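You operate a simulated robot arm through the tools that you are given. There is no shell and no other tool. Be economical: measure what you need, move in short steps, check, and stop when the job is done.

You are at the controls of a simulated two-armed robot. One attempt, no reset.

Task
Carry the caddy liner with both arms and set it on the spares table top. Take the marble pad and leave it on the hall bench top. Take the oak block and put it on the dotted pack. Do these in any order. Set down upright: marble pad, oak block.

Only the result counts: the job must be done as asked and must still hold three seconds after the hand-in. Knocking over, shifting, dropping, spilling or breaking anything else fails it.

Robot
Two 7-joint arms with two-finger parallel grippers on one trunk, on a base that drives. Base frame: it is fixed to the floor where the robot stands at the start and does not move with it; the origin is under the middle of the robot, x ahead of it, y to its left, z up. Readings come in mm, degrees, newtons and seconds.
The left shoulder is at the start at [60, 143, 901], the right one opposite. Places, roughly: dotted pack [-7750, 2250, 750]; hall bench top [-2100, 3300, 800]; marble pad [-750, 5250, 500]; oak block [-8250, 3250, 1250]; spares table top [-1700, -3000, 800]. Payload 1.57 kg a hand.
Tool frame (each hand has its own): the origin (TCP) lies between the finger pads and is the grasp point; the fingertips stand 30 mm ahead of it; z points along the fingers, y is the line along which they close. Largest opening 110 mm; finger width 24, thickness 12; the body of the gripper, 48 by 112 mm, starts 78 mm behind the TCP.
Orientation is that of the tool frame in the base frame, as a unit quaternion [x, y, z, w]. With the fingers straight down and closing along the base's y, the tool's x points along the base's -x, its y along +y and its z along -z.

Tools
- The arms move only by the tool arm_command. It takes "left_plan", "right_plan" or both (then of equal length, played together; a hand with none holds still); each is a list of rows, each a list of 3 entries, a list of its own where there are three numbers: the shift along the tool's x, y, z in mm, then the turn, a rotation vector about the tool's x, y, z in degrees, then the closure in counts, from 0 (fully open) to 255 (shut). In form: [[[tx, ty, tz], [wx, wy, wz], hand], ...]. A call has 1 to 10 rows; each row is the pose to reach, as a shift and turn from the pose commanded when the call began, along the tool's axes at that moment. A row lasts 0.2 s, in which the tool goes at most 50 mm and 8.6 degrees; a call with a longer step from one row to the next is refused whole, and so is a gripper value outside its range. Where a pose cannot be reached the arm comes as near as it can. A force on the tool above 40 N (or 10 N above the force at the start of the call, whichever is more), or a blocked arm, ends the call early, and 0.2 s more pass. The fingers move at their own pace (about 45 mm/s each) and stop on an object; they squeeze with about 43 N. The grip force told is the motor's: it shows also when the fingers shut on nothing. Time passes only in rows, and 0.2 s behind the last, so rows that repeat a pose let the fingers close. It gives the time, the measured TCP pose, the force on the tool (base axes), the opening and the grip force at its end, in the units of the frame above (readings bear some noise), with the torque about the TCP (base axes, N m) and any sound that the robot's microphone picked up.
- Cameras (640 x 400 px; columns grow to the right, rows downward): "scene" is now at [53, -7.8, 1517.7]; the picture's right is [-0.08, -1.00, 0.00], its down [-0.70, 0.05, -0.71] and it looks along [0.71, -0.06, -0.70] (base axes); focal length 272 px, centre (320, 200). "left" rides on the left gripper at [70, -16, -141] in its tool frame; the picture's right is [0.23, 0.97, 0.00], its down [-0.85, 0.20, -0.48] and it looks along [-0.47, 0.11, 0.88] (tool axes); focal length 222 px, centre (320, 200). "right" rides on the right gripper at [70, 16, -141] in its tool frame; the picture's right is [-0.23, 0.97, 0.00], its down [-0.86, -0.20, -0.48] and it looks along [-0.47, -0.11, 0.88] (tool axes); focal length 222 px, centre (320, 200). There is no depth. A picture from a camera that has moved, and an enlarged one, comes with that camera's place and axes in the base frame and with its lens.
- grab_frame(camera): a new picture of that camera. It takes no simulated time.
- slide_trunk(by): slides the trunk up (or, below 0, down) by that many mm; the arms and the scene camera ride with it, the base frame stays. It gives what a move gives, with no picture.
- steer(legs): drives the robot by 1 to 6 legs, each [ahead, left, turn to the left] in mm, mm and degrees, along the robot's own axes; the way and the turn of a leg run together, so that a leg with both is an arc; at most 1500 mm and 180 degrees a leg. The arms and the cameras ride along, it lands a little off, and it stops where it bumps. It gives what a move gives.
- aim_head(pan, tilt): turns the head with the scene camera to pan (to the left, within 86 degrees either way) and tilt (down, from -29 to 69), counted from straight ahead of the robot. It gives what a move gives.
- zoom(camera, box): a new picture of the part [left, top, right, bottom] of that camera's present view, enlarged. It takes no simulated time.
- finish_job(): hands the job in; it is judged then, once.

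Work in short steps. Places have to be worked out from the pictures, the camera data and where the tool is seen: move nearer, look again, correct. Check each grasp and each placing, and mend what went wrong. You have 165 turns and 118 pictures in all, those below and enlarged ones among them. Open the grippers and draw the arms clear of the work before you hand the job in, unless the task says otherwise; then end with one line.

The tools are called after "Call:" by a JSON object that holds its "op" and its "data". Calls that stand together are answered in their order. arm_command: Moves the arms, as the interface text tells. Its arguments: {"type":"object","properties":{"left_plan":{"type":"array"},"right_plan":{"type":"array"}},"required":[]} The other tools are called the same way: slide_trunk (by) slides the trunk up or down; steer (legs) drives the base; aim_head (pan, tilt) turns the head that bears the scene camera; grab_frame (camera) takes a picture; zoom (camera, box) takes an enlarged picture of a part of a camera's view; finish_job () hands the job in.

At the start:

```text
clock: 0.0
left_tool_pos: [460.5, 35.3, 1054.7]
left_tcp_rot: [0.0, 1.0, 0.0, 0.0]
left_ft_force: [0.1, 0.6, 0.4]
left_torque: [0.02, 0.01, 0.0]
left_gripper_width: 110.0
left_finger_force: 0.0
right_tool_pos: [389.9, -246.3, 995.9]
right_tcp_rot: [0.0, 1.0, 0.001, -0.001]
right_ft_force: [0.0, 0.2, -0.9]
right_torque: [0.03, 0.03, 0.0]
right_gripper_width: 110.1
right_finger_force: 0.1
trunk travel left (down, up): [-500.0, 90.0]
robot x, y, heading: [-2.4, 2.7, 0.2]
head pan, tilt: [-4.5, 44.5]
```

scene: 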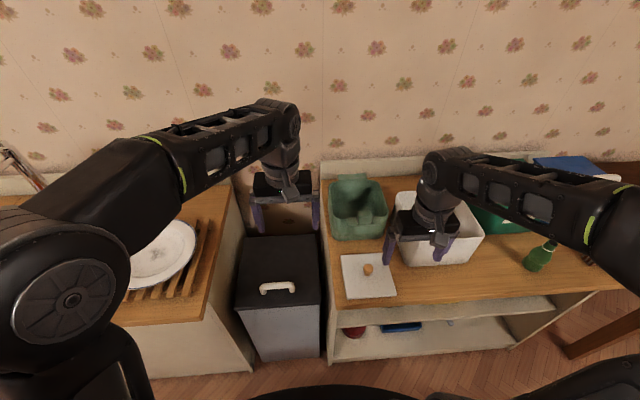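
right: 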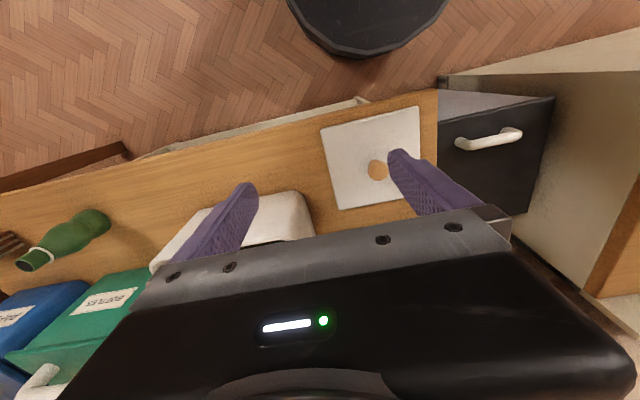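
left: 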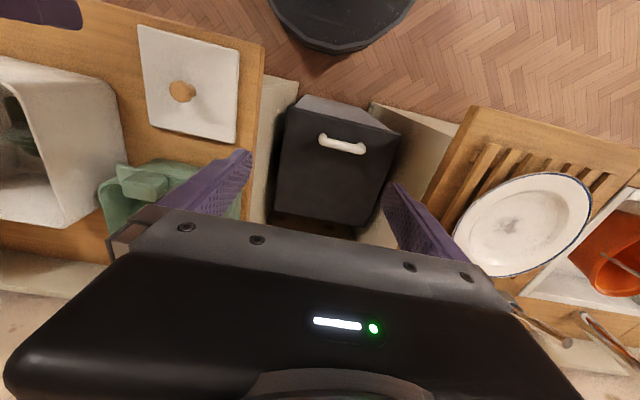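

I'll start by looking around; the bench ahead shows a green caddy, a white tub, a lid and a black bin.

Call:
{"op": "zoom", "data": {"camera": "scene", "box": [220, 150, 640, 400]}}

Call:
{"op": "aim_head", "data": {"pan": 80, "tilt": 10}}

Call:
{"op": "grab_frame", "data": {"camera": "scene"}}

Call:
{"op": "aim_head", "data": {"pan": -80, "tilt": 10}}

Call:
{"op": "grab_frame", "data": {"camera": "scene"}}

```text
1.52 times, centred on (430, 275) of scene
camera zoom: at [53.0, -7.8, 1517.7], right [-0.08, -1.0, 0.0], down [-0.7, 0.05, -0.71], along [0.71, -0.06, -0.7], focal length 414 px, centre (152, 86)
```

zoom: 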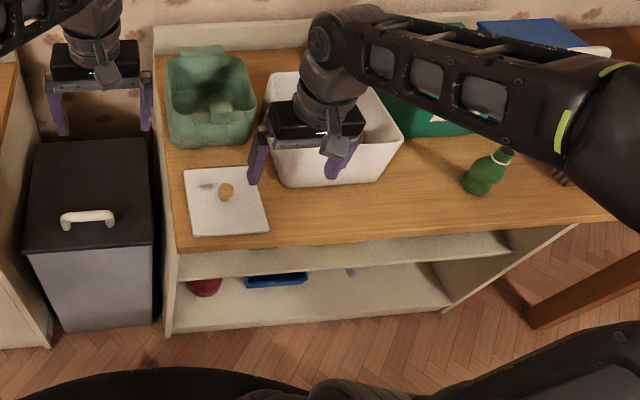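

```text
clock: 1.6
left_tool_pos: [460.0, 34.9, 1054.6]
left_tcp_rot: [0.0, 1.0, 0.0, 0.0]
left_ft_force: [0.0, -0.3, 0.1]
left_torque: [-0.01, 0.01, 0.02]
left_gripper_width: 110.1
left_finger_force: 0.1
right_tool_pos: [390.4, -246.0, 995.7]
right_tcp_rot: [-0.001, 1.0, 0.0, 0.0]
right_ft_force: [-0.5, -0.8, 1.7]
right_torque: [-0.01, 0.01, -0.01]
right_gripper_width: 110.1
right_finger_force: 0.0
trunk travel left (down, up): [-500.0, 90.0]
robot x, y, heading: [0.6, 1.5, -0.1]
head pan, tilt: [80.0, 10.0]
```

```text
113 pictures are left
camera scene: at [-12.3, 90.1, 1571.9], right [0.98, -0.17, 0.0], down [-0.03, -0.17, -0.98], along [0.17, 0.97, -0.17], focal length 272 px, centre (320, 200)
```

scene: 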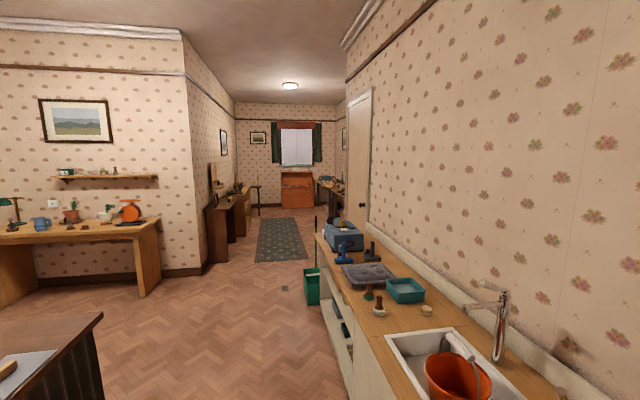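

```text
clock: 4.0
left_tool_pos: [459.1, 34.6, 1054.9]
left_tcp_rot: [-0.001, 1.0, -0.001, -0.001]
left_ft_force: [0.2, -0.9, -0.6]
left_torque: [0.03, -0.01, -0.03]
left_gripper_width: 110.0
left_finger_force: 0.1
right_tool_pos: [389.3, -245.7, 996.8]
right_tcp_rot: [0.0, 1.0, 0.0, 0.0]
right_ft_force: [-0.4, 0.1, -1.2]
right_torque: [-0.01, -0.02, 0.01]
right_gripper_width: 110.0
right_finger_force: 0.1
trunk travel left (down, up): [-500.0, 90.0]
robot x, y, heading: [1.2, 1.4, -0.2]
head pan, tilt: [-80.0, 10.0]
```

```text
112 pictures are left
camera scene: at [-12.3, -93.0, 1571.9], right [-0.98, -0.17, 0.0], down [-0.03, 0.17, -0.98], along [0.17, -0.97, -0.17], focal length 272 px, centre (320, 200)
```

scene: 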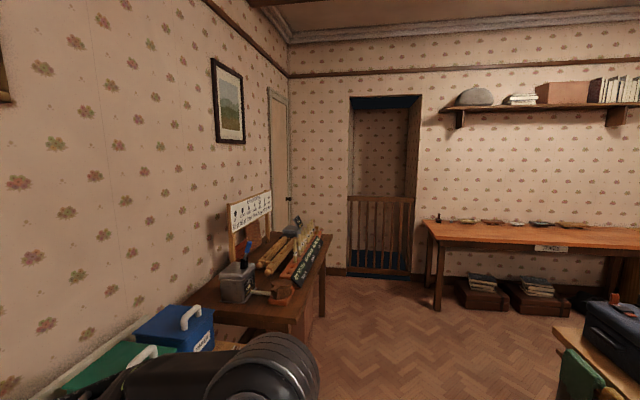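

The spares table is the long table to the right rear. Now a close look at the candidate liners ahead.

Call:
{"op": "aim_head", "data": {"pan": 0, "tilt": 50}}

Call:
{"op": "zoom", "data": {"camera": "scene", "box": [300, 100, 540, 250]}}

Call:
{"op": "zoom", "data": {"camera": "left", "box": [0, 0, 320, 200]}}

```text
clock: 5.6
left_tool_pos: [460.5, 35.2, 1054.9]
left_tcp_rot: [0.0, 1.0, 0.0, 0.0]
left_ft_force: [0.8, 0.0, -0.2]
left_torque: [-0.05, 0.02, 0.0]
left_gripper_width: 110.1
left_finger_force: 0.1
right_tool_pos: [389.4, -245.5, 997.2]
right_tcp_rot: [0.0, 1.0, -0.001, 0.0]
right_ft_force: [0.5, 0.6, 0.6]
right_torque: [-0.01, -0.01, 0.05]
right_gripper_width: 110.3
right_finger_force: 0.1
trunk travel left (down, up): [-500.0, 90.0]
robot x, y, heading: [2.8, 2.0, -0.0]
head pan, tilt: [0.0, 50.0]
```

```text
2.67 times, centred on (420, 175) of scene
camera zoom: at [48.5, -1.5, 1510.1], right [0.0, -1.0, 0.0], down [-0.77, 0.0, -0.64], along [0.64, 0.0, -0.77], focal length 724 px, centre (53, 267)
```

zoom: 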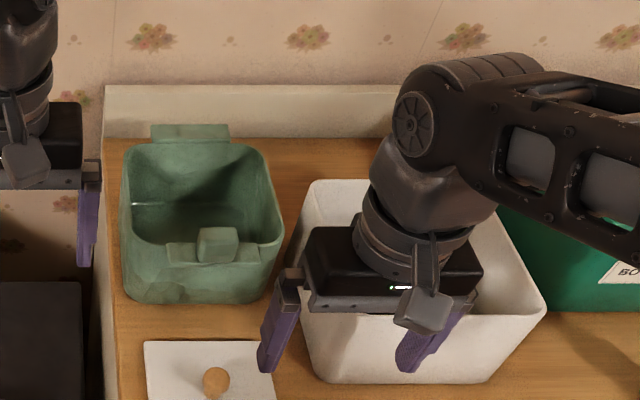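

```text
2.00 times, centred on (160, 100) of left
camera zoom: at [390.1, 17.6, 1195.0], right [-0.23, 0.97, 0.0], down [0.85, 0.2, 0.48], along [0.47, 0.11, -0.88], focal length 444 px, centre (640, 400)
```

zoom: 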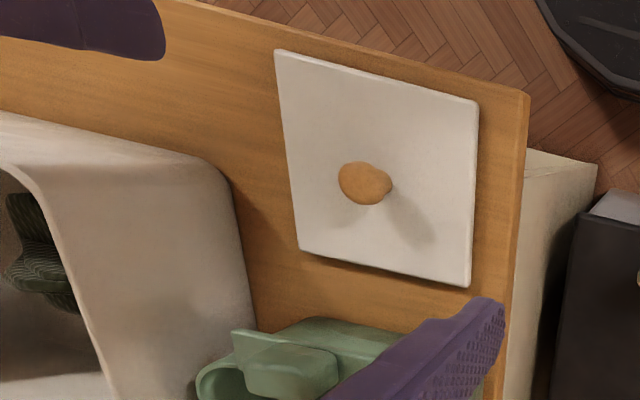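

The green tray has two grip tabs (front/back), which suits a two-hand carry; the white tub is partly hidden. I'll move the right arm aside and look.

Call:
{"op": "arm_command", "data": {"right_plan": [[[30, -40, 0], [0, 0, 0], 0], [[60, -80, 0], [0, 0, 0], 0], [[90, -120, 0], [0, 0, 0], 0], [[120, -160, 0], [0, 0, 0], 0], [[120, -200, 0], [0, 0, 0], 0]], "left_plan": [[[30, 40, 0], [0, 0, 0], 0], [[60, 80, 0], [0, 0, 0], 0], [[90, 120, 0], [0, 0, 0], 0], [[120, 160, 0], [0, 0, 0], 0], [[120, 200, 0], [0, 0, 0], 0]]}}

Call:
{"op": "grab_frame", "data": {"camera": "scene"}}

Call:
{"op": "zoom", "data": {"camera": "scene", "box": [310, 110, 550, 260]}}

```text
clock: 6.8
left_tool_pos: [341.6, 235.0, 1054.9]
left_tcp_rot: [-0.001, 1.0, 0.0, 0.0]
left_ft_force: [0.3, 0.3, 0.3]
left_torque: [0.02, 0.02, 0.01]
left_gripper_width: 110.4
left_finger_force: 0.0
right_tool_pos: [269.8, -447.4, 995.6]
right_tcp_rot: [0.0, 1.0, 0.0, -0.001]
right_ft_force: [-0.2, -0.4, 0.0]
right_torque: [0.01, 0.01, 0.0]
right_gripper_width: 110.2
right_finger_force: 0.0
trunk travel left (down, up): [-500.0, 90.0]
robot x, y, heading: [0.7, 3.0, -0.0]
head pan, tilt: [0.0, 50.0]
```

```text
109 pictures are left
camera scene: at [49.3, -1.7, 1510.0], right [0.0, -1.0, 0.0], down [-0.77, 0.0, -0.64], along [0.64, 0.0, -0.77], focal length 272 px, centre (320, 200)
```

scene: 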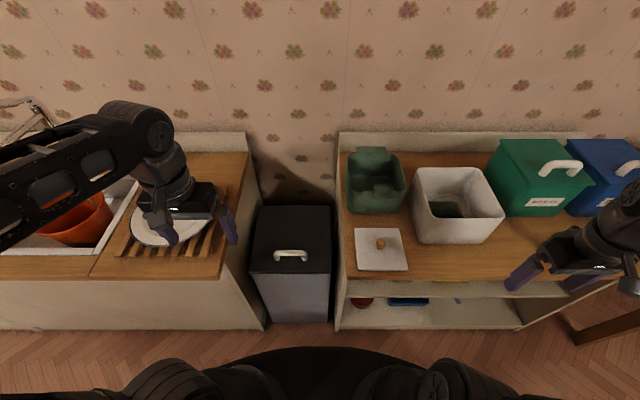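

```text
2.67 times, centred on (430, 185) of scene
camera zoom: at [49.3, -1.7, 1510.0], right [0.0, -1.0, 0.0], down [-0.77, 0.0, -0.64], along [0.64, 0.0, -0.77], focal length 724 px, centre (27, 240)
```

zoom: 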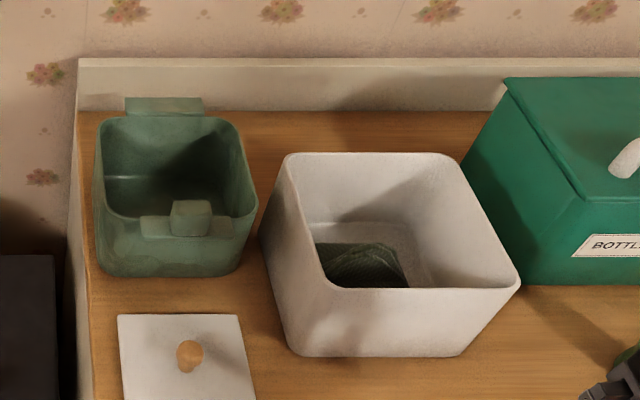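

The white caddy has its own lid, so the green tray with lifting tabs is the liner, near [655,-175]; triangulating the lid knob puts the bench top at about z≈780. I'll move the left hand over for a closer look at the tabs.

Call:
{"op": "arm_command", "data": {"left_plan": [[[0, -45, -10], [0, 0, 0], 0], [[0, -90, -20], [0, 0, 0], 0], [[0, -135, -40], [0, 0, 0], 0], [[0, -180, -60], [0, 0, 0], 0], [[0, -225, -80], [0, 0, 0], 0], [[0, -270, -100], [0, 0, 0], 0], [[0, -310, -100], [0, 0, 0], 0], [[0, -310, -100], [0, 0, 0], 0]]}}

Call:
{"op": "grab_frame", "data": {"camera": "left"}}

```text
clock: 8.6
left_tool_pos: [336.2, -64.8, 1100.3]
left_tcp_rot: [-0.001, 1.0, -0.001, 0.003]
left_ft_force: [-0.3, 0.8, -0.4]
left_torque: [0.02, 0.0, 0.01]
left_gripper_width: 110.0
left_finger_force: 0.1
left hand out of reach, approached as far as the arm can: row 4, 5, 6, 7, 8
right_tool_pos: [268.0, -447.4, 996.3]
right_tcp_rot: [0.0, 1.0, 0.0, 0.0]
right_ft_force: [-0.8, 0.3, -0.1]
right_torque: [0.0, 0.0, 0.0]
right_gripper_width: 109.9
right_finger_force: 0.1
trunk travel left (down, up): [-500.0, 90.0]
robot x, y, heading: [-2.3, -2.3, 0.4]
head pan, tilt: [0.0, 50.0]
```

```text
107 pictures are left
camera left: at [264.4, -81.2, 1239.7], right [-0.23, 0.97, 0.0], down [0.85, 0.2, 0.48], along [0.47, 0.11, -0.88], focal length 222 px, centre (320, 200)
```

left: 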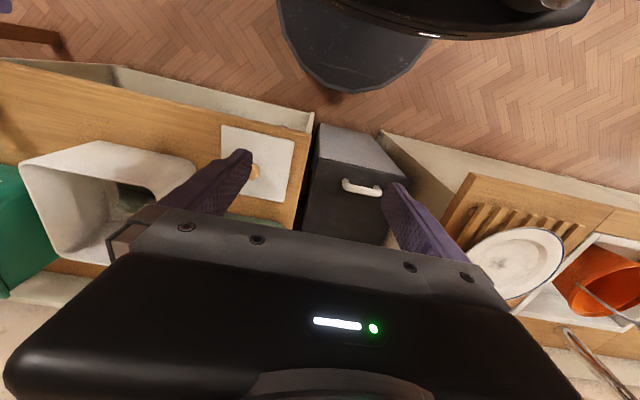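

The wrist camera looks back toward the robot, so I'll use the head camera. Base front is ~70 mm from the bench; I'll strafe right and edge forward to centre on the liner.

Call:
{"op": "arm_command", "data": {"left_plan": [[[0, 45, 0], [0, 0, 0], 0], [[0, 90, 0], [0, 0, 0], 0], [[0, 135, 0], [0, 0, 0], 0], [[0, 180, 0], [0, 0, 0], 0], [[0, 225, 0], [0, 0, 0], 0]], "right_plan": [[[0, 20, -40], [0, 0, 0], 0], [[0, 40, -80], [0, 0, 0], 0], [[0, 60, -110], [0, 0, 0], 0], [[0, 80, -110], [0, 0, 0], 0], [[0, 100, -110], [0, 0, 0], 0]]}}

Call:
{"op": "steer", "data": {"legs": [[0, -175, 0], [50, 0, 0]]}}

Call:
{"op": "aim_head", "data": {"pan": 0, "tilt": 50}}

Call:
{"op": "zoom", "data": {"camera": "scene", "box": [240, 100, 400, 200]}}

Call:
{"op": "grab_frame", "data": {"camera": "scene"}}

```text
clock: 9.8
left_tool_pos: [340.0, 164.5, 1094.2]
left_tcp_rot: [0.001, 1.0, 0.0, -0.001]
left_ft_force: [0.0, 0.5, 0.7]
left_torque: [-0.02, 0.02, 0.03]
left_gripper_width: 109.9
left_finger_force: 0.1
left hand out of reach, approached as far as the arm can: row 4, 5
right_tool_pos: [283.4, -341.2, 1092.6]
right_tcp_rot: [0.0, 1.0, -0.001, 0.001]
right_ft_force: [0.7, -0.3, 0.7]
right_torque: [-0.04, 0.0, -0.01]
right_gripper_width: 110.0
right_finger_force: 0.1
right hand out of reach, approached as far as the arm can: row 3, 4, 5
trunk travel left (down, up): [-500.0, 90.0]
robot x, y, heading: [2.8, -2.3, -0.1]
head pan, tilt: [0.0, 50.0]
```

```text
clock: 11.8
left_tool_pos: [390.7, -11.8, 1095.2]
left_tcp_rot: [-0.001, 1.0, 0.0, -0.001]
left_ft_force: [1.0, 0.4, -0.2]
left_torque: [-0.01, 0.05, 0.05]
left_gripper_width: 110.0
left_finger_force: 0.1
right_tool_pos: [333.5, -515.9, 1091.1]
right_tcp_rot: [-0.001, 1.0, 0.0, 0.0]
right_ft_force: [1.1, 0.3, -1.3]
right_torque: [0.03, 0.07, 0.03]
right_gripper_width: 110.2
right_finger_force: 0.0
trunk travel left (down, up): [-500.0, 90.0]
robot x, y, heading: [48.3, -171.3, 0.1]
head pan, tilt: [0.0, 50.0]
```

```text
clock: 12.4
left_tool_pos: [388.3, -13.4, 1096.1]
left_tcp_rot: [-0.001, 1.0, 0.0, -0.001]
left_ft_force: [-0.6, -0.1, 0.1]
left_torque: [-0.01, -0.02, 0.02]
left_gripper_width: 110.2
left_finger_force: 0.1
right_tool_pos: [331.8, -517.5, 1091.4]
right_tcp_rot: [-0.001, 1.0, 0.0, 0.0]
right_ft_force: [-0.6, 0.5, -0.5]
right_torque: [0.04, -0.02, 0.0]
right_gripper_width: 110.0
right_finger_force: 0.0
trunk travel left (down, up): [-500.0, 90.0]
robot x, y, heading: [50.0, -174.6, 0.0]
head pan, tilt: [0.0, 50.0]
```

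```text
4.00 times, centred on (320, 150) of scene
camera zoom: at [96.5, -177.2, 1510.0], right [0.0, -1.0, 0.0], down [-0.77, 0.0, -0.64], along [0.64, 0.0, -0.77], focal length 1087 px, centre (320, 400)
```

zoom: 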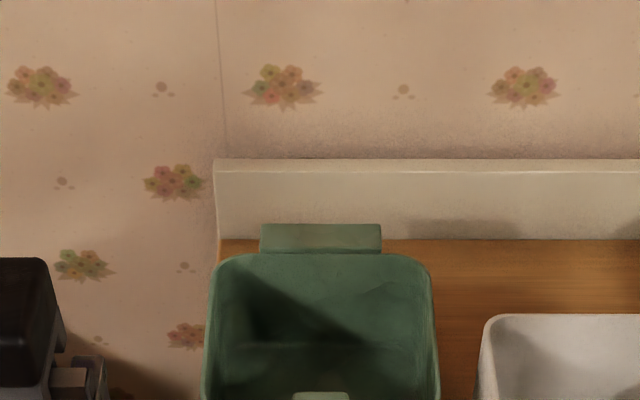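

```text
105 pictures are left
camera scene: at [96.5, -177.2, 1510.0], right [0.0, -1.0, 0.0], down [-0.77, 0.0, -0.64], along [0.64, 0.0, -0.77], focal length 272 px, centre (320, 200)
```

scene: 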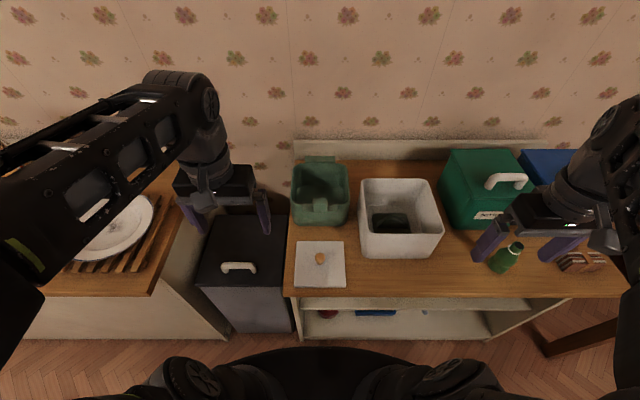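

Call:
{"op": "zoom", "data": {"camera": "scene", "box": [260, 145, 388, 225]}}

```text
5.00 times, centred on (324, 185) of scene
camera zoom: at [96.5, -177.2, 1510.0], right [0.0, -1.0, 0.0], down [-0.77, 0.0, -0.64], along [0.64, 0.0, -0.77], focal length 1358 px, centre (300, 275)
```

zoom: 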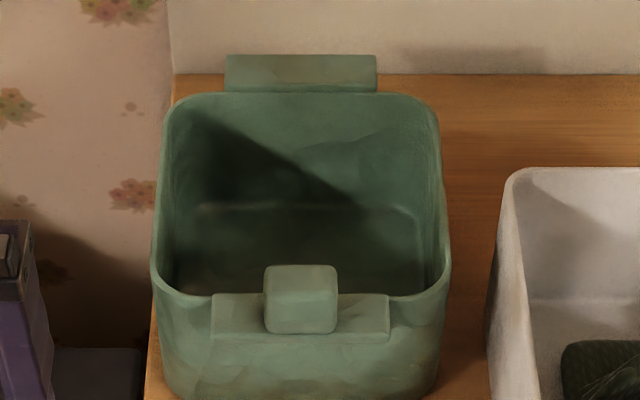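

The liner spans about x 580–741, y −94…−262, rim z≈910, with front/rear flanges and a 40 mm knob on the front flange at ~[569,−178,928]. The white tub is too close on the right, so I'll use the left hand on the left wall and the right hand on the front knob. First hovering above both.

Call:
{"op": "arm_command", "data": {"left_plan": [[[-40, -10, 0], [0, 0, 0], 139], [[-80, -20, 0], [0, 0, 0], 139], [[-120, -30, 10], [0, 0, 0], 139], [[-160, -45, 25], [0, 0, 0], 139], [[-200, -60, 45], [0, 0, 0], 139], [[-236, -75, 65], [0, 0, 0], 139], [[-262, -83, 80], [0, 0, 0], 139], [[-272, -83, 86], [0, 0, 0], 139], [[-272, -83, 86], [0, 0, 0], 139]], "right_plan": [[[-20, 40, 0], [0, 0, 0], 70], [[-40, 80, 0], [0, 0, 0], 70], [[-65, 120, 0], [0, 0, 0], 70], [[-90, 160, 10], [0, 0, 0], 70], [[-118, 200, 25], [0, 0, 0], 70], [[-146, 240, 40], [0, 0, 0], 70], [[-175, 280, 50], [0, 0, 0], 70], [[-205, 315, 60], [0, 0, 0], 70], [[-237, 339, 60], [0, 0, 0], 70]]}}

Call:
{"op": "grab_frame", "data": {"camera": "scene"}}

Call:
{"op": "zoom", "data": {"camera": "scene", "box": [260, 125, 388, 205]}}

Call:
{"op": "grab_frame", "data": {"camera": "left"}}

Call:
{"op": "grab_frame", "data": {"camera": "right"}}

```text
refused: row 5 steps farther than a row can; nothing moved
```

```text
103 pictures are left
camera scene: at [96.5, -177.2, 1510.0], right [0.0, -1.0, 0.0], down [-0.77, 0.0, -0.64], along [0.64, 0.0, -0.77], focal length 272 px, centre (320, 200)
```

scene: 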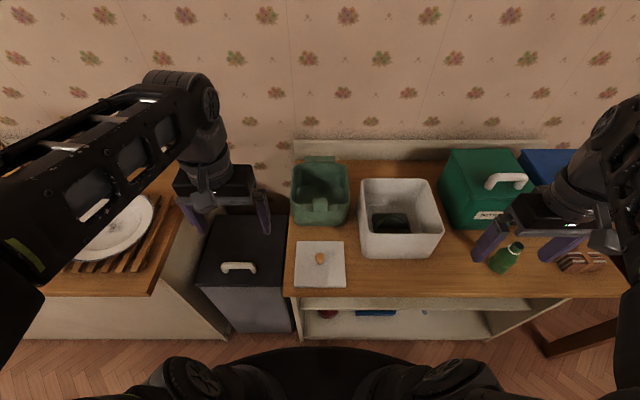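

```text
5.00 times, centred on (324, 165) of scene
camera zoom: at [96.5, -177.2, 1510.0], right [0.0, -1.0, 0.0], down [-0.77, 0.0, -0.64], along [0.64, 0.0, -0.77], focal length 1358 px, centre (300, 375)
```

zoom: 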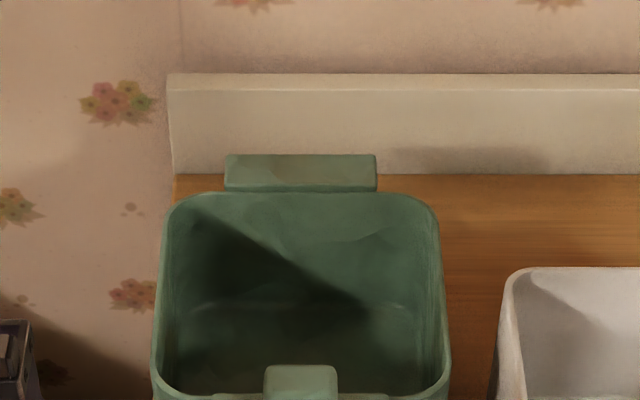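

```text
101 pictures are left
camera left: at [318.8, -29.5, 1235.0], right [-0.23, 0.97, 0.0], down [0.85, 0.2, 0.48], along [0.47, 0.11, -0.88], focal length 222 px, centre (320, 200)
```

left: 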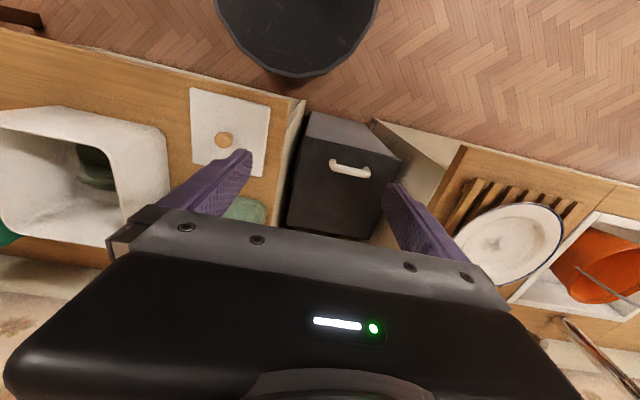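

```text
100 pictures are left
camera right: at [261.6, -501.4, 1234.1], right [0.22, 0.97, 0.0], down [0.86, -0.2, 0.48], along [0.47, -0.11, -0.88], focal length 222 px, centre (320, 200)
```

right: 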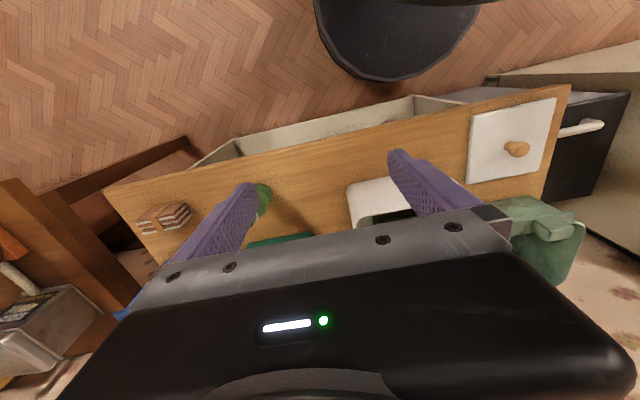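

Refused for step size only; sending it again as straight, even steps.

Call:
{"op": "arm_command", "data": {"left_plan": [[[-30, -9, 0], [0, 0, 0], 139], [[-60, -18, 0], [0, 0, 0], 139], [[-90, -27, 0], [0, 0, 0], 139], [[-120, -36, 10], [0, 0, 0], 139], [[-150, -45, 20], [0, 0, 0], 139], [[-180, -54, 35], [0, 0, 0], 139], [[-208, -63, 50], [0, 0, 0], 139], [[-236, -72, 65], [0, 0, 0], 139], [[-262, -83, 80], [0, 0, 0], 139], [[-272, -83, 86], [0, 0, 0], 139]], "right_plan": [[[-24, 34, 0], [0, 0, 0], 70], [[-48, 68, 0], [0, 0, 0], 70], [[-71, 102, 0], [0, 0, 0], 70], [[-95, 136, 8], [0, 0, 0], 70], [[-119, 170, 16], [0, 0, 0], 70], [[-142, 204, 24], [0, 0, 0], 70], [[-166, 238, 32], [0, 0, 0], 70], [[-190, 272, 40], [0, 0, 0], 70], [[-214, 306, 50], [0, 0, 0], 70], [[-237, 339, 60], [0, 0, 0], 70]]}}

```text
clock: 14.6
left_tool_pos: [639.9, -87.4, 1001.1]
left_tcp_rot: [-0.003, 1.0, 0.002, 0.004]
left_ft_force: [16.8, 29.3, -2.2]
left_torque: [-4.64, 2.51, -1.93]
left_gripper_width: 49.7
left_finger_force: 0.0
left hand out of reach, approached as far as the arm can: row 8, 9, 10
right_tool_pos: [569.3, -181.5, 1030.1]
right_tcp_rot: [-0.001, 1.0, -0.004, -0.001]
right_ft_force: [-17.1, -30.2, 0.3]
right_torque: [3.83, -2.11, 1.41]
right_gripper_width: 79.6
right_finger_force: 0.1
trunk travel left (down, up): [-500.0, 90.0]
robot x, y, heading: [48.2, -179.1, 0.1]
head pan, tilt: [0.0, 50.0]
```

The equal and opposite forces (~30 N) say the two hands are pressing on each other; I'll look.

Call:
{"op": "grab_frame", "data": {"camera": "scene"}}

Call:
{"op": "zoom", "data": {"camera": "scene", "box": [240, 100, 400, 200]}}

```text
99 pictures are left
camera scene: at [97.4, -175.7, 1510.0], right [0.0, -1.0, 0.0], down [-0.77, 0.0, -0.64], along [0.64, 0.0, -0.77], focal length 272 px, centre (320, 200)
```

scene: 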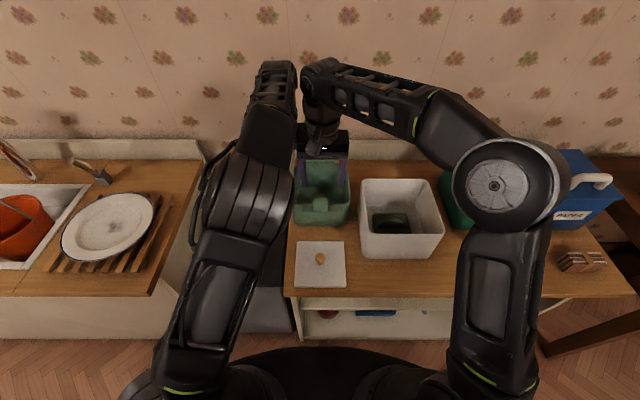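

```text
4.00 times, centred on (320, 150) of scene
camera zoom: at [97.4, -175.7, 1510.0], right [0.0, -1.0, 0.0], down [-0.77, 0.0, -0.64], along [0.64, 0.0, -0.77], focal length 1087 px, centre (320, 400)
```

zoom: 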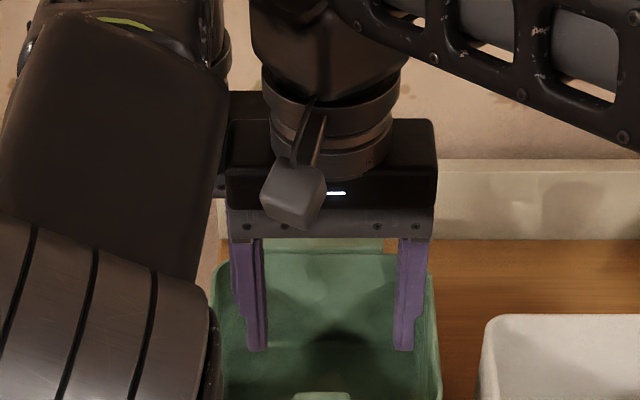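

The left wrist camera fouls the right hand. Re-triangulating the tub rim gives ~40 mm between liner and tub at x≈660, so I'll use both side walls instead; separating the hands first.

Call:
{"op": "arm_command", "data": {"left_plan": [[[10, 25, 0], [0, 0, 0], 170], [[10, 25, 0], [0, 0, 0], 170], [[10, 25, 0], [0, 0, 0], 170]], "right_plan": [[[0, -40, 0], [0, 0, 0], 170], [[-20, -75, 0], [0, 0, 0], 170], [[-45, -78, 0], [0, 0, 0], 170]]}}

```text
clock: 15.4
left_tool_pos: [627.0, -69.3, 1000.8]
left_tcp_rot: [-0.001, 1.0, 0.0, 0.001]
left_ft_force: [-0.5, 0.4, 0.0]
left_torque: [-0.04, -0.02, 0.03]
left_gripper_width: 36.4
left_finger_force: 0.1
right_tool_pos: [615.0, -254.3, 1031.9]
right_tcp_rot: [-0.002, 1.0, 0.0, 0.0]
right_ft_force: [0.8, -0.7, 0.3]
right_torque: [0.01, 0.04, -0.03]
right_gripper_width: 36.8
right_finger_force: 0.0
trunk travel left (down, up): [-500.0, 90.0]
robot x, y, heading: [48.3, -176.3, 0.2]
head pan, tilt: [0.0, 50.0]
```

Free now. Moving both above the side walls.

Call:
{"op": "arm_command", "data": {"left_plan": [[[-16, -13, 10], [0, 0, 0], 170], [[-33, -27, 26], [0, 0, 0], 170], [[-33, -27, 26], [0, 0, 0], 170]], "right_plan": [[[-22, -3, 15], [0, 0, 0], 170], [[-45, -6, 40], [0, 0, 0], 170], [[-45, -6, 57], [0, 0, 0], 170]]}}

Call:
{"op": "zoom", "data": {"camera": "scene", "box": [240, 100, 400, 200]}}

Call:
{"op": "grab_frame", "data": {"camera": "right"}}

Call:
{"op": "grab_frame", "data": {"camera": "left"}}

```text
clock: 16.2
left_tool_pos: [649.5, -96.6, 969.1]
left_tcp_rot: [-0.001, 1.0, 0.0, 0.003]
left_ft_force: [0.1, 0.0, 0.0]
left_torque: [0.0, -0.01, 0.01]
left_gripper_width: 36.8
left_finger_force: 0.1
left hand out of reach, approached as far as the arm can: row 2, 3
right_tool_pos: [659.3, -260.7, 975.2]
right_tcp_rot: [-0.001, 1.0, 0.0, 0.0]
right_ft_force: [-0.1, 0.3, 0.1]
right_torque: [-0.01, -0.04, 0.04]
right_gripper_width: 36.7
right_finger_force: 0.0
trunk travel left (down, up): [-500.0, 90.0]
robot x, y, heading: [46.6, -173.2, -0.0]
head pan, tilt: [0.0, 50.0]
```

```text
4.00 times, centred on (320, 150) of scene
camera zoom: at [96.8, -177.0, 1510.1], right [0.0, -1.0, 0.0], down [-0.77, 0.0, -0.64], along [0.64, 0.0, -0.77], focal length 1087 px, centre (320, 400)
```

zoom: 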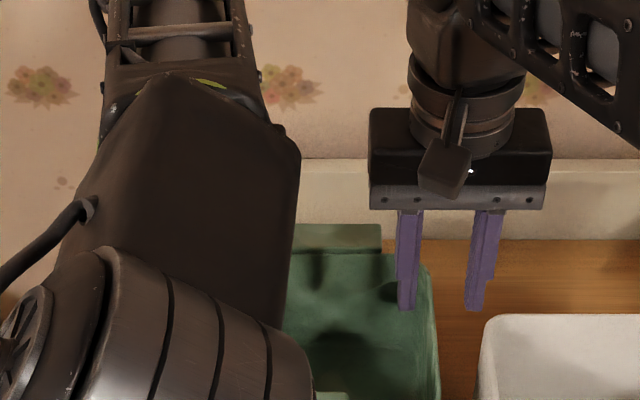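

```text
96 pictures are left
camera right: at [588.7, -245.6, 1117.1], right [0.22, 0.97, 0.0], down [0.86, -0.2, 0.48], along [0.47, -0.11, -0.88], focal length 222 px, centre (320, 200)
```

right: 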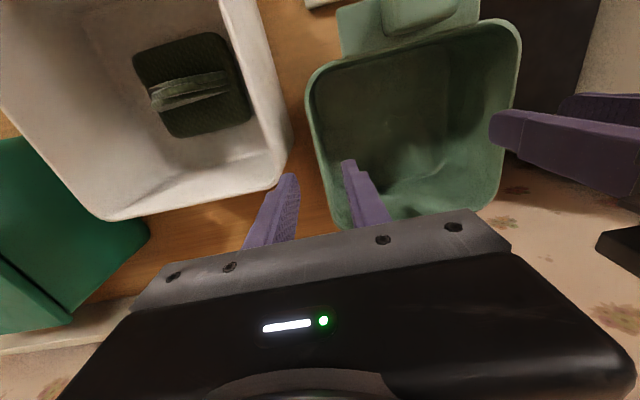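

```text
95 pictures are left
camera left: at [579.5, -114.0, 1109.7], right [-0.23, 0.97, 0.0], down [0.85, 0.2, 0.48], along [0.47, 0.11, -0.88], focal length 222 px, centre (320, 200)
```

left: 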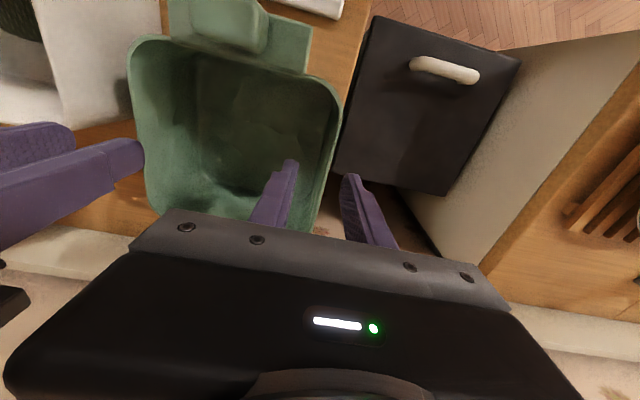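

Both hands straddle their walls well; projection says the left should go +8 mm y, and the right a bit farther in x with a narrower opening to clear the tub. Adjusting and descending partway.

Call:
{"op": "arm_command", "data": {"left_plan": [[[0, 8, 0], [0, 0, 0], 175], [[0, 8, 0], [0, 0, 0], 175], [[0, 8, 15], [0, 0, 0], 175], [[0, 8, 32], [0, 0, 0], 175]], "right_plan": [[[-18, 3, 0], [0, 0, 0], 190], [[-18, 3, 0], [0, 0, 0], 190], [[-18, 3, 18], [0, 0, 0], 190], [[-18, 3, 38], [0, 0, 0], 190]]}}

Call:
{"op": "grab_frame", "data": {"camera": "right"}}

Call:
{"op": "grab_frame", "data": {"camera": "left"}}

```text
clock: 17.2
left_tool_pos: [650.6, -89.8, 937.9]
left_tcp_rot: [-0.001, 1.0, 0.0, 0.0]
left_ft_force: [0.1, 0.4, 0.1]
left_torque: [-0.01, 0.03, -0.01]
left_gripper_width: 34.4
left_finger_force: 0.1
right_tool_pos: [679.1, -257.0, 938.1]
right_tcp_rot: [-0.001, 1.0, 0.0, 0.0]
right_ft_force: [-0.5, -0.6, -0.3]
right_torque: [-0.02, -0.01, -0.02]
right_gripper_width: 28.3
right_finger_force: 0.1
trunk travel left (down, up): [-500.0, 90.0]
robot x, y, heading: [49.4, -176.1, 0.2]
head pan, tilt: [0.0, 50.0]
```

```text
94 pictures are left
camera right: at [608.0, -242.0, 1079.1], right [0.23, 0.97, 0.0], down [0.86, -0.2, 0.48], along [0.47, -0.11, -0.88], focal length 222 px, centre (320, 200)
```

right: 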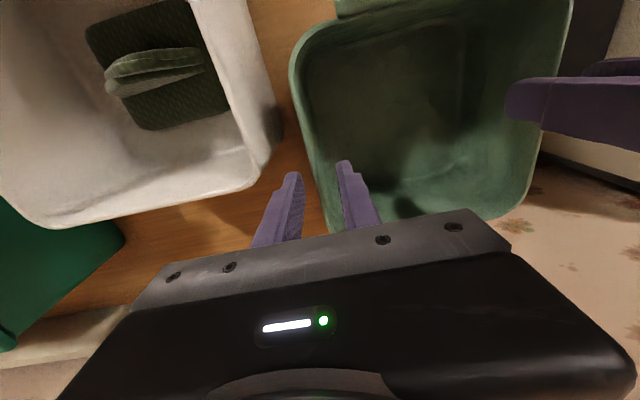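

```text
93 pictures are left
camera left: at [580.9, -106.6, 1078.1], right [-0.23, 0.97, 0.0], down [0.85, 0.2, 0.48], along [0.47, 0.11, -0.88], focal length 222 px, centre (320, 200)
```

left: 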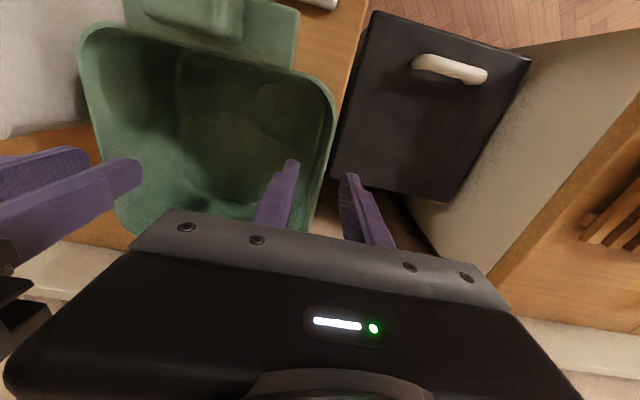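

Both straddle cleanly and the outer right finger clears the tub. Descending 40 mm.

Call:
{"op": "arm_command", "data": {"left_plan": [[[0, 0, 14], [0, 0, 0], 175], [[0, 0, 28], [0, 0, 0], 175], [[0, 0, 40], [0, 0, 0], 175]], "right_plan": [[[0, 0, 14], [0, 0, 0], 190], [[0, 0, 28], [0, 0, 0], 190], [[0, 0, 40], [0, 0, 0], 190]]}}

Call:
{"op": "grab_frame", "data": {"camera": "right"}}

Call:
{"op": "grab_frame", "data": {"camera": "left"}}

```text
clock: 18.0
left_tool_pos: [650.2, -90.2, 900.2]
left_tcp_rot: [-0.002, 1.0, 0.0, 0.0]
left_ft_force: [0.1, -0.5, -0.6]
left_torque: [-0.03, -0.01, 0.02]
left_gripper_width: 34.6
left_finger_force: 0.1
right_tool_pos: [678.4, -258.2, 896.8]
right_tcp_rot: [-0.001, 1.0, 0.0, 0.0]
right_ft_force: [-0.2, -0.7, -0.2]
right_torque: [0.05, 0.02, 0.02]
right_gripper_width: 28.1
right_finger_force: 0.2
trunk travel left (down, up): [-500.0, 90.0]
robot x, y, heading: [48.0, -173.0, 0.1]
head pan, tilt: [0.0, 50.0]
```

```text
92 pictures are left
camera right: at [607.5, -242.4, 1039.1], right [0.23, 0.97, 0.0], down [0.86, -0.2, 0.48], along [0.47, -0.11, -0.88], focal length 222 px, centre (320, 200)
```

right: 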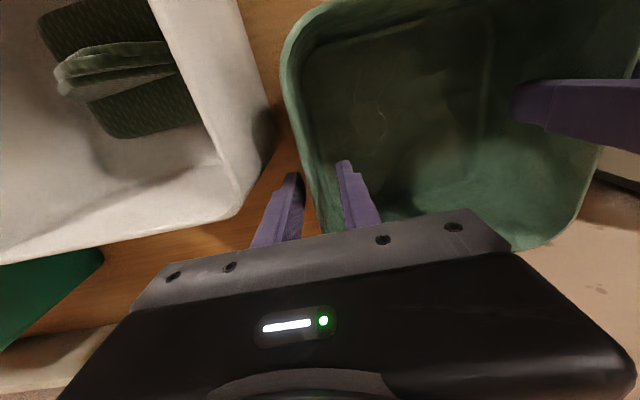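

```text
91 pictures are left
camera left: at [581.5, -105.6, 1039.6], right [-0.23, 0.97, 0.0], down [0.85, 0.2, 0.48], along [0.47, 0.11, -0.88], focal length 222 px, centre (320, 200)
```

left: 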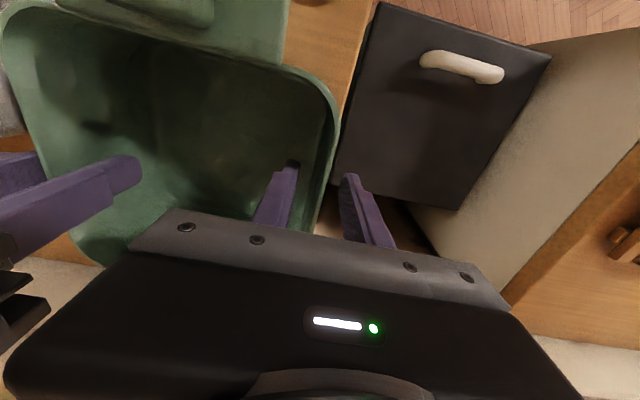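

Walls are between the fingers. Closing both hands.

Call:
{"op": "arm_command", "data": {"left_plan": [[[0, 3, 0], [0, 0, 0], 255], [[0, 3, 0], [0, 0, 0], 255], [[0, 3, 0], [0, 0, 0], 255], [[0, 3, 0], [0, 0, 0], 255]], "right_plan": [[[0, -3, 0], [0, 0, 0], 255], [[0, -3, 0], [0, 0, 0], 255], [[0, -3, 0], [0, 0, 0], 255], [[0, -3, 0], [0, 0, 0], 255]]}}

```text
clock: 19.0
left_tool_pos: [651.4, -86.9, 899.7]
left_tcp_rot: [0.001, 1.0, -0.001, 0.0]
left_ft_force: [1.4, -12.8, -0.2]
left_torque: [0.17, 0.03, -0.02]
left_gripper_width: 3.6
left_finger_force: 24.5
right_tool_pos: [678.3, -259.6, 897.4]
right_tcp_rot: [-0.002, 1.0, 0.001, 0.0]
right_ft_force: [-1.1, 13.4, 0.6]
right_torque: [-0.06, -0.02, -0.16]
right_gripper_width: 3.7
right_finger_force: 25.0
trunk travel left (down, up): [-500.0, 90.0]
robot x, y, heading: [49.4, -173.4, 0.0]
head pan, tilt: [0.0, 50.0]
```

Both hold the 3.6 mm walls. Easing the outward pull slightly and lifting 30 mm.

Call:
{"op": "arm_command", "data": {"left_plan": [[[0, -2, 0], [0, 0, 0], 255], [[0, -2, 0], [0, 0, 0], 255], [[0, -2, -8], [0, 0, 0], 255], [[0, -2, -16], [0, 0, 0], 255], [[0, -2, -24], [0, 0, 0], 255], [[0, -2, -32], [0, 0, 0], 255]], "right_plan": [[[0, 2, 0], [0, 0, 0], 255], [[0, 2, 0], [0, 0, 0], 255], [[0, 2, -8], [0, 0, 0], 255], [[0, 2, -16], [0, 0, 0], 255], [[0, 2, -24], [0, 0, 0], 255], [[0, 2, -32], [0, 0, 0], 255]]}}

Call:
{"op": "grab_frame", "data": {"camera": "scene"}}

```text
clock: 20.4
left_tool_pos: [650.5, -87.5, 932.5]
left_tcp_rot: [-0.002, 1.0, 0.0, 0.0]
left_ft_force: [1.7, -3.3, -4.1]
left_torque: [0.22, 0.33, 0.04]
left_gripper_width: 3.3
left_finger_force: 24.5
right_tool_pos: [677.9, -259.3, 929.4]
right_tcp_rot: [-0.002, 1.0, 0.0, 0.0]
right_ft_force: [-0.6, 2.7, 2.6]
right_torque: [0.31, -0.22, 0.08]
right_gripper_width: 3.6
right_finger_force: 24.2
trunk travel left (down, up): [-500.0, 90.0]
robot x, y, heading: [47.9, -175.3, 0.0]
head pan, tilt: [0.0, 50.0]
```

```text
90 pictures are left
camera scene: at [97.0, -177.2, 1510.0], right [0.0, -1.0, 0.0], down [-0.77, 0.0, -0.64], along [0.64, 0.0, -0.77], focal length 272 px, centre (320, 200)
```

scene: 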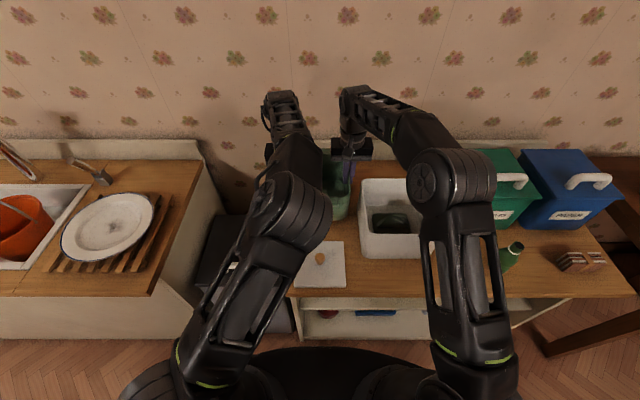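

The readings suggest it is light; I'll raise the trunk 85 mm with it and check.

Call:
{"op": "slide_trunk", "data": {"by": 85}}

Call:
{"op": "grab_frame", "data": {"camera": "right"}}

```text
clock: 21.6
left_tool_pos: [650.6, -88.1, 1017.2]
left_tcp_rot: [-0.001, 1.0, 0.0, 0.0]
left_ft_force: [0.4, 0.2, -4.7]
left_torque: [0.3, 0.03, 0.04]
left_gripper_width: 3.5
left_finger_force: 24.3
right_tool_pos: [677.7, -259.5, 1012.7]
right_tcp_rot: [0.0, 1.0, -0.001, 0.0]
right_ft_force: [-0.4, 0.0, 3.9]
right_torque: [0.37, 0.05, 0.07]
right_gripper_width: 3.5
right_finger_force: 24.4
trunk travel left (down, up): [-585.0, 5.0]
robot x, y, heading: [46.6, -173.9, 0.1]
head pan, tilt: [0.0, 50.0]
```

```text
89 pictures are left
camera right: at [606.9, -243.8, 1155.6], right [0.23, 0.97, 0.0], down [0.86, -0.2, 0.48], along [0.47, -0.11, -0.88], focal length 222 px, centre (320, 200)
```

right: 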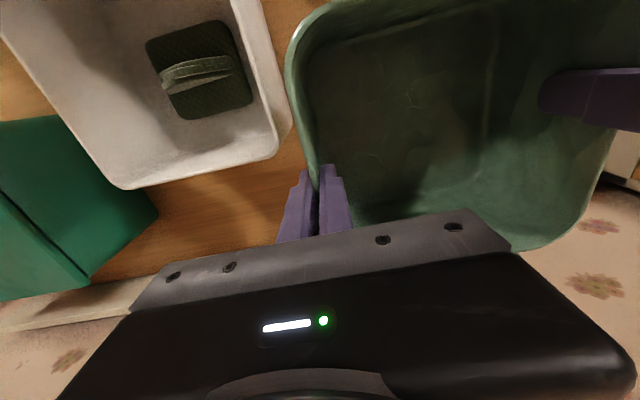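

The liner is up and light. I'll back away from the bench and look toward the spares table before turning.

Call:
{"op": "steer", "data": {"legs": [[-380, 0, 0]]}}

Call:
{"op": "aim_head", "data": {"pan": -86, "tilt": 20}}

Call:
{"op": "grab_frame", "data": {"camera": "scene"}}

```text
clock: 24.0
left_tool_pos: [265.7, -87.8, 1018.3]
left_tcp_rot: [-0.003, 1.0, 0.0, 0.0]
left_ft_force: [-0.4, 4.1, -4.5]
left_torque: [0.35, 0.03, 0.05]
left_gripper_width: 3.2
left_finger_force: 24.8
right_tool_pos: [293.8, -257.9, 1014.9]
right_tcp_rot: [-0.004, 1.0, 0.0, 0.0]
right_ft_force: [-1.5, -3.7, 4.1]
right_torque: [0.35, 0.03, 0.07]
right_gripper_width: 3.4
right_finger_force: 24.2
trunk travel left (down, up): [-585.0, 5.0]
robot x, y, heading: [-331.5, -181.0, 0.5]
head pan, tilt: [0.0, 50.0]
```

```text
clock: 25.6
left_tool_pos: [265.7, -87.2, 1016.7]
left_tcp_rot: [-0.004, 1.0, 0.001, 0.0]
left_ft_force: [-0.1, 0.9, -2.9]
left_torque: [0.21, 0.12, 0.09]
left_gripper_width: 3.7
left_finger_force: 24.6
right_tool_pos: [294.9, -257.8, 1014.0]
right_tcp_rot: [-0.004, 1.0, 0.0, 0.0]
right_ft_force: [-0.2, -1.5, 3.4]
right_torque: [0.28, 0.0, 0.09]
right_gripper_width: 3.5
right_finger_force: 24.4
trunk travel left (down, up): [-585.0, 5.0]
robot x, y, heading: [-334.4, -179.3, 0.4]
head pan, tilt: [-85.9, 20.0]
```

```text
88 pictures are left
camera scene: at [-356.0, -272.0, 1640.6], right [-1.0, -0.08, 0.0], down [-0.03, 0.34, -0.94], along [0.07, -0.94, -0.34], focal length 272 px, centre (320, 200)
```

scene: 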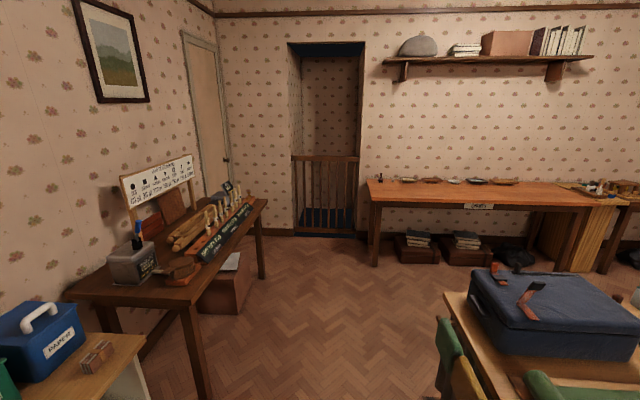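

The corridor toward the spares table lies around x≈−200 (chair at x≈−770, workbench corner at x≈340). Turning right 90°, shifting to mid-corridor, then driving.

Call:
{"op": "steer", "data": {"legs": [[0, 0, -90], [0, 120, 0], [900, 0, 0]]}}

Call:
{"op": "aim_head", "data": {"pan": -20, "tilt": 25}}

Call:
{"op": "grab_frame", "data": {"camera": "scene"}}

```text
clock: 35.0
left_tool_pos: [-135.7, -1677.2, 1018.4]
left_tcp_rot: [0.709, 0.706, 0.0, 0.0]
left_ft_force: [2.0, -0.2, -2.7]
left_torque: [0.06, -0.21, 0.03]
left_gripper_width: 3.4
left_finger_force: 24.7
right_tool_pos: [-307.0, -1702.2, 1014.2]
right_tcp_rot: [0.709, 0.705, -0.001, 0.0]
right_ft_force: [-0.7, 0.1, 2.5]
right_torque: [0.07, -0.26, 0.05]
right_gripper_width: 3.7
right_finger_force: 25.2
trunk travel left (down, up): [-585.0, 5.0]
robot x, y, heading: [-217.7, -1072.2, -90.1]
head pan, tilt: [-85.9, 20.0]
```

```text
clock: 36.4
left_tool_pos: [-134.6, -1676.1, 1017.5]
left_tcp_rot: [0.709, 0.705, 0.0, 0.0]
left_ft_force: [0.0, -0.3, -2.4]
left_torque: [0.05, -0.2, 0.07]
left_gripper_width: 3.4
left_finger_force: 24.9
right_tool_pos: [-307.3, -1702.9, 1014.4]
right_tcp_rot: [0.709, 0.705, 0.001, -0.001]
right_ft_force: [-0.5, 0.5, 2.8]
right_torque: [0.03, -0.2, 0.06]
right_gripper_width: 3.4
right_finger_force: 24.4
trunk travel left (down, up): [-585.0, 5.0]
robot x, y, heading: [-215.2, -1075.8, -90.3]
head pan, tilt: [-20.0, 25.0]
```

```text
87 pictures are left
camera scene: at [-249.6, -1132.8, 1632.5], right [-0.94, 0.35, 0.0], down [0.15, 0.4, -0.91], along [-0.32, -0.85, -0.42], focal length 272 px, centre (320, 200)
```

scene: 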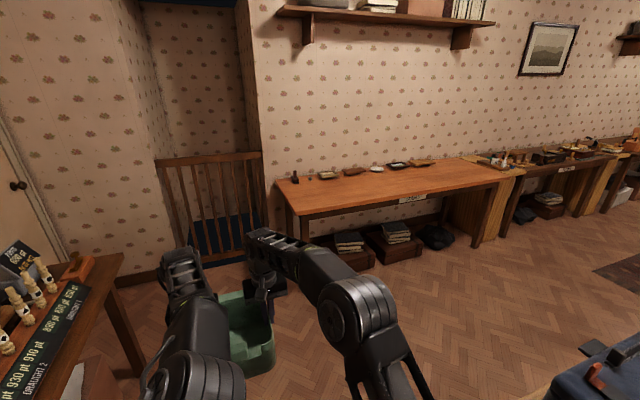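

The table front edge is at y≈−2658, left end x≈−680, with small items only along the back (y<−3200). Driving to stand before it at x≈−1200.

Call:
{"op": "steer", "data": {"legs": [[880, 0, 0], [0, -980, 0]]}}

Call:
{"op": "aim_head", "data": {"pan": 0, "tilt": 40}}

Call:
{"op": "grab_frame", "data": {"camera": "scene"}}

```text
clock: 45.7
left_tool_pos: [-1120.1, -2553.3, 1017.1]
left_tcp_rot: [0.706, 0.708, 0.0, -0.001]
left_ft_force: [2.1, -0.1, -3.0]
left_torque: [0.09, -0.14, 0.08]
left_gripper_width: 3.3
left_finger_force: 24.6
right_tool_pos: [-1291.2, -2582.3, 1013.8]
right_tcp_rot: [0.707, 0.708, 0.0, 0.0]
right_ft_force: [-0.4, 0.5, 2.0]
right_torque: [0.0, -0.19, 0.06]
right_gripper_width: 3.7
right_finger_force: 24.1
trunk travel left (down, up): [-585.0, 5.0]
robot x, y, heading: [-1207.3, -1953.1, -89.7]
head pan, tilt: [-20.0, 25.0]
```

```text
clock: 46.6
left_tool_pos: [-1119.7, -2554.2, 1016.6]
left_tcp_rot: [0.706, 0.708, 0.0, 0.0]
left_ft_force: [0.3, -0.4, -1.9]
left_torque: [0.01, -0.14, 0.02]
left_gripper_width: 3.2
left_finger_force: 24.4
right_tool_pos: [-1291.1, -2583.3, 1014.2]
right_tcp_rot: [0.706, 0.708, 0.001, 0.001]
right_ft_force: [-0.9, -0.1, 0.1]
right_torque: [0.05, -0.12, 0.08]
right_gripper_width: 3.2
right_finger_force: 24.9
trunk travel left (down, up): [-585.0, 5.0]
robot x, y, heading: [-1207.2, -1952.5, -89.9]
head pan, tilt: [0.0, 40.0]
```

```text
86 pictures are left
camera scene: at [-1205.6, -2009.7, 1609.2], right [-1.0, 0.0, 0.0], down [0.0, 0.64, -0.77], along [0.0, -0.77, -0.64], focal length 272 px, centre (320, 200)
```

scene: 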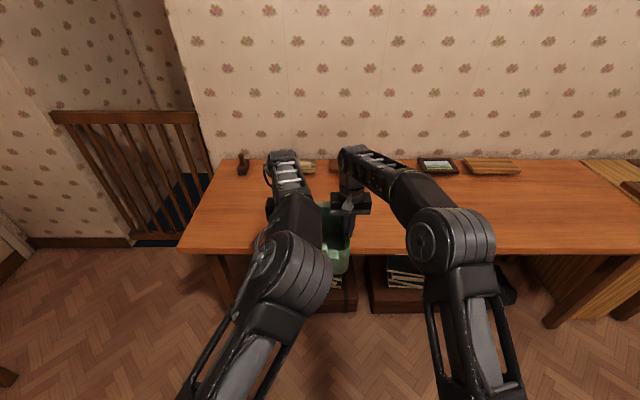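

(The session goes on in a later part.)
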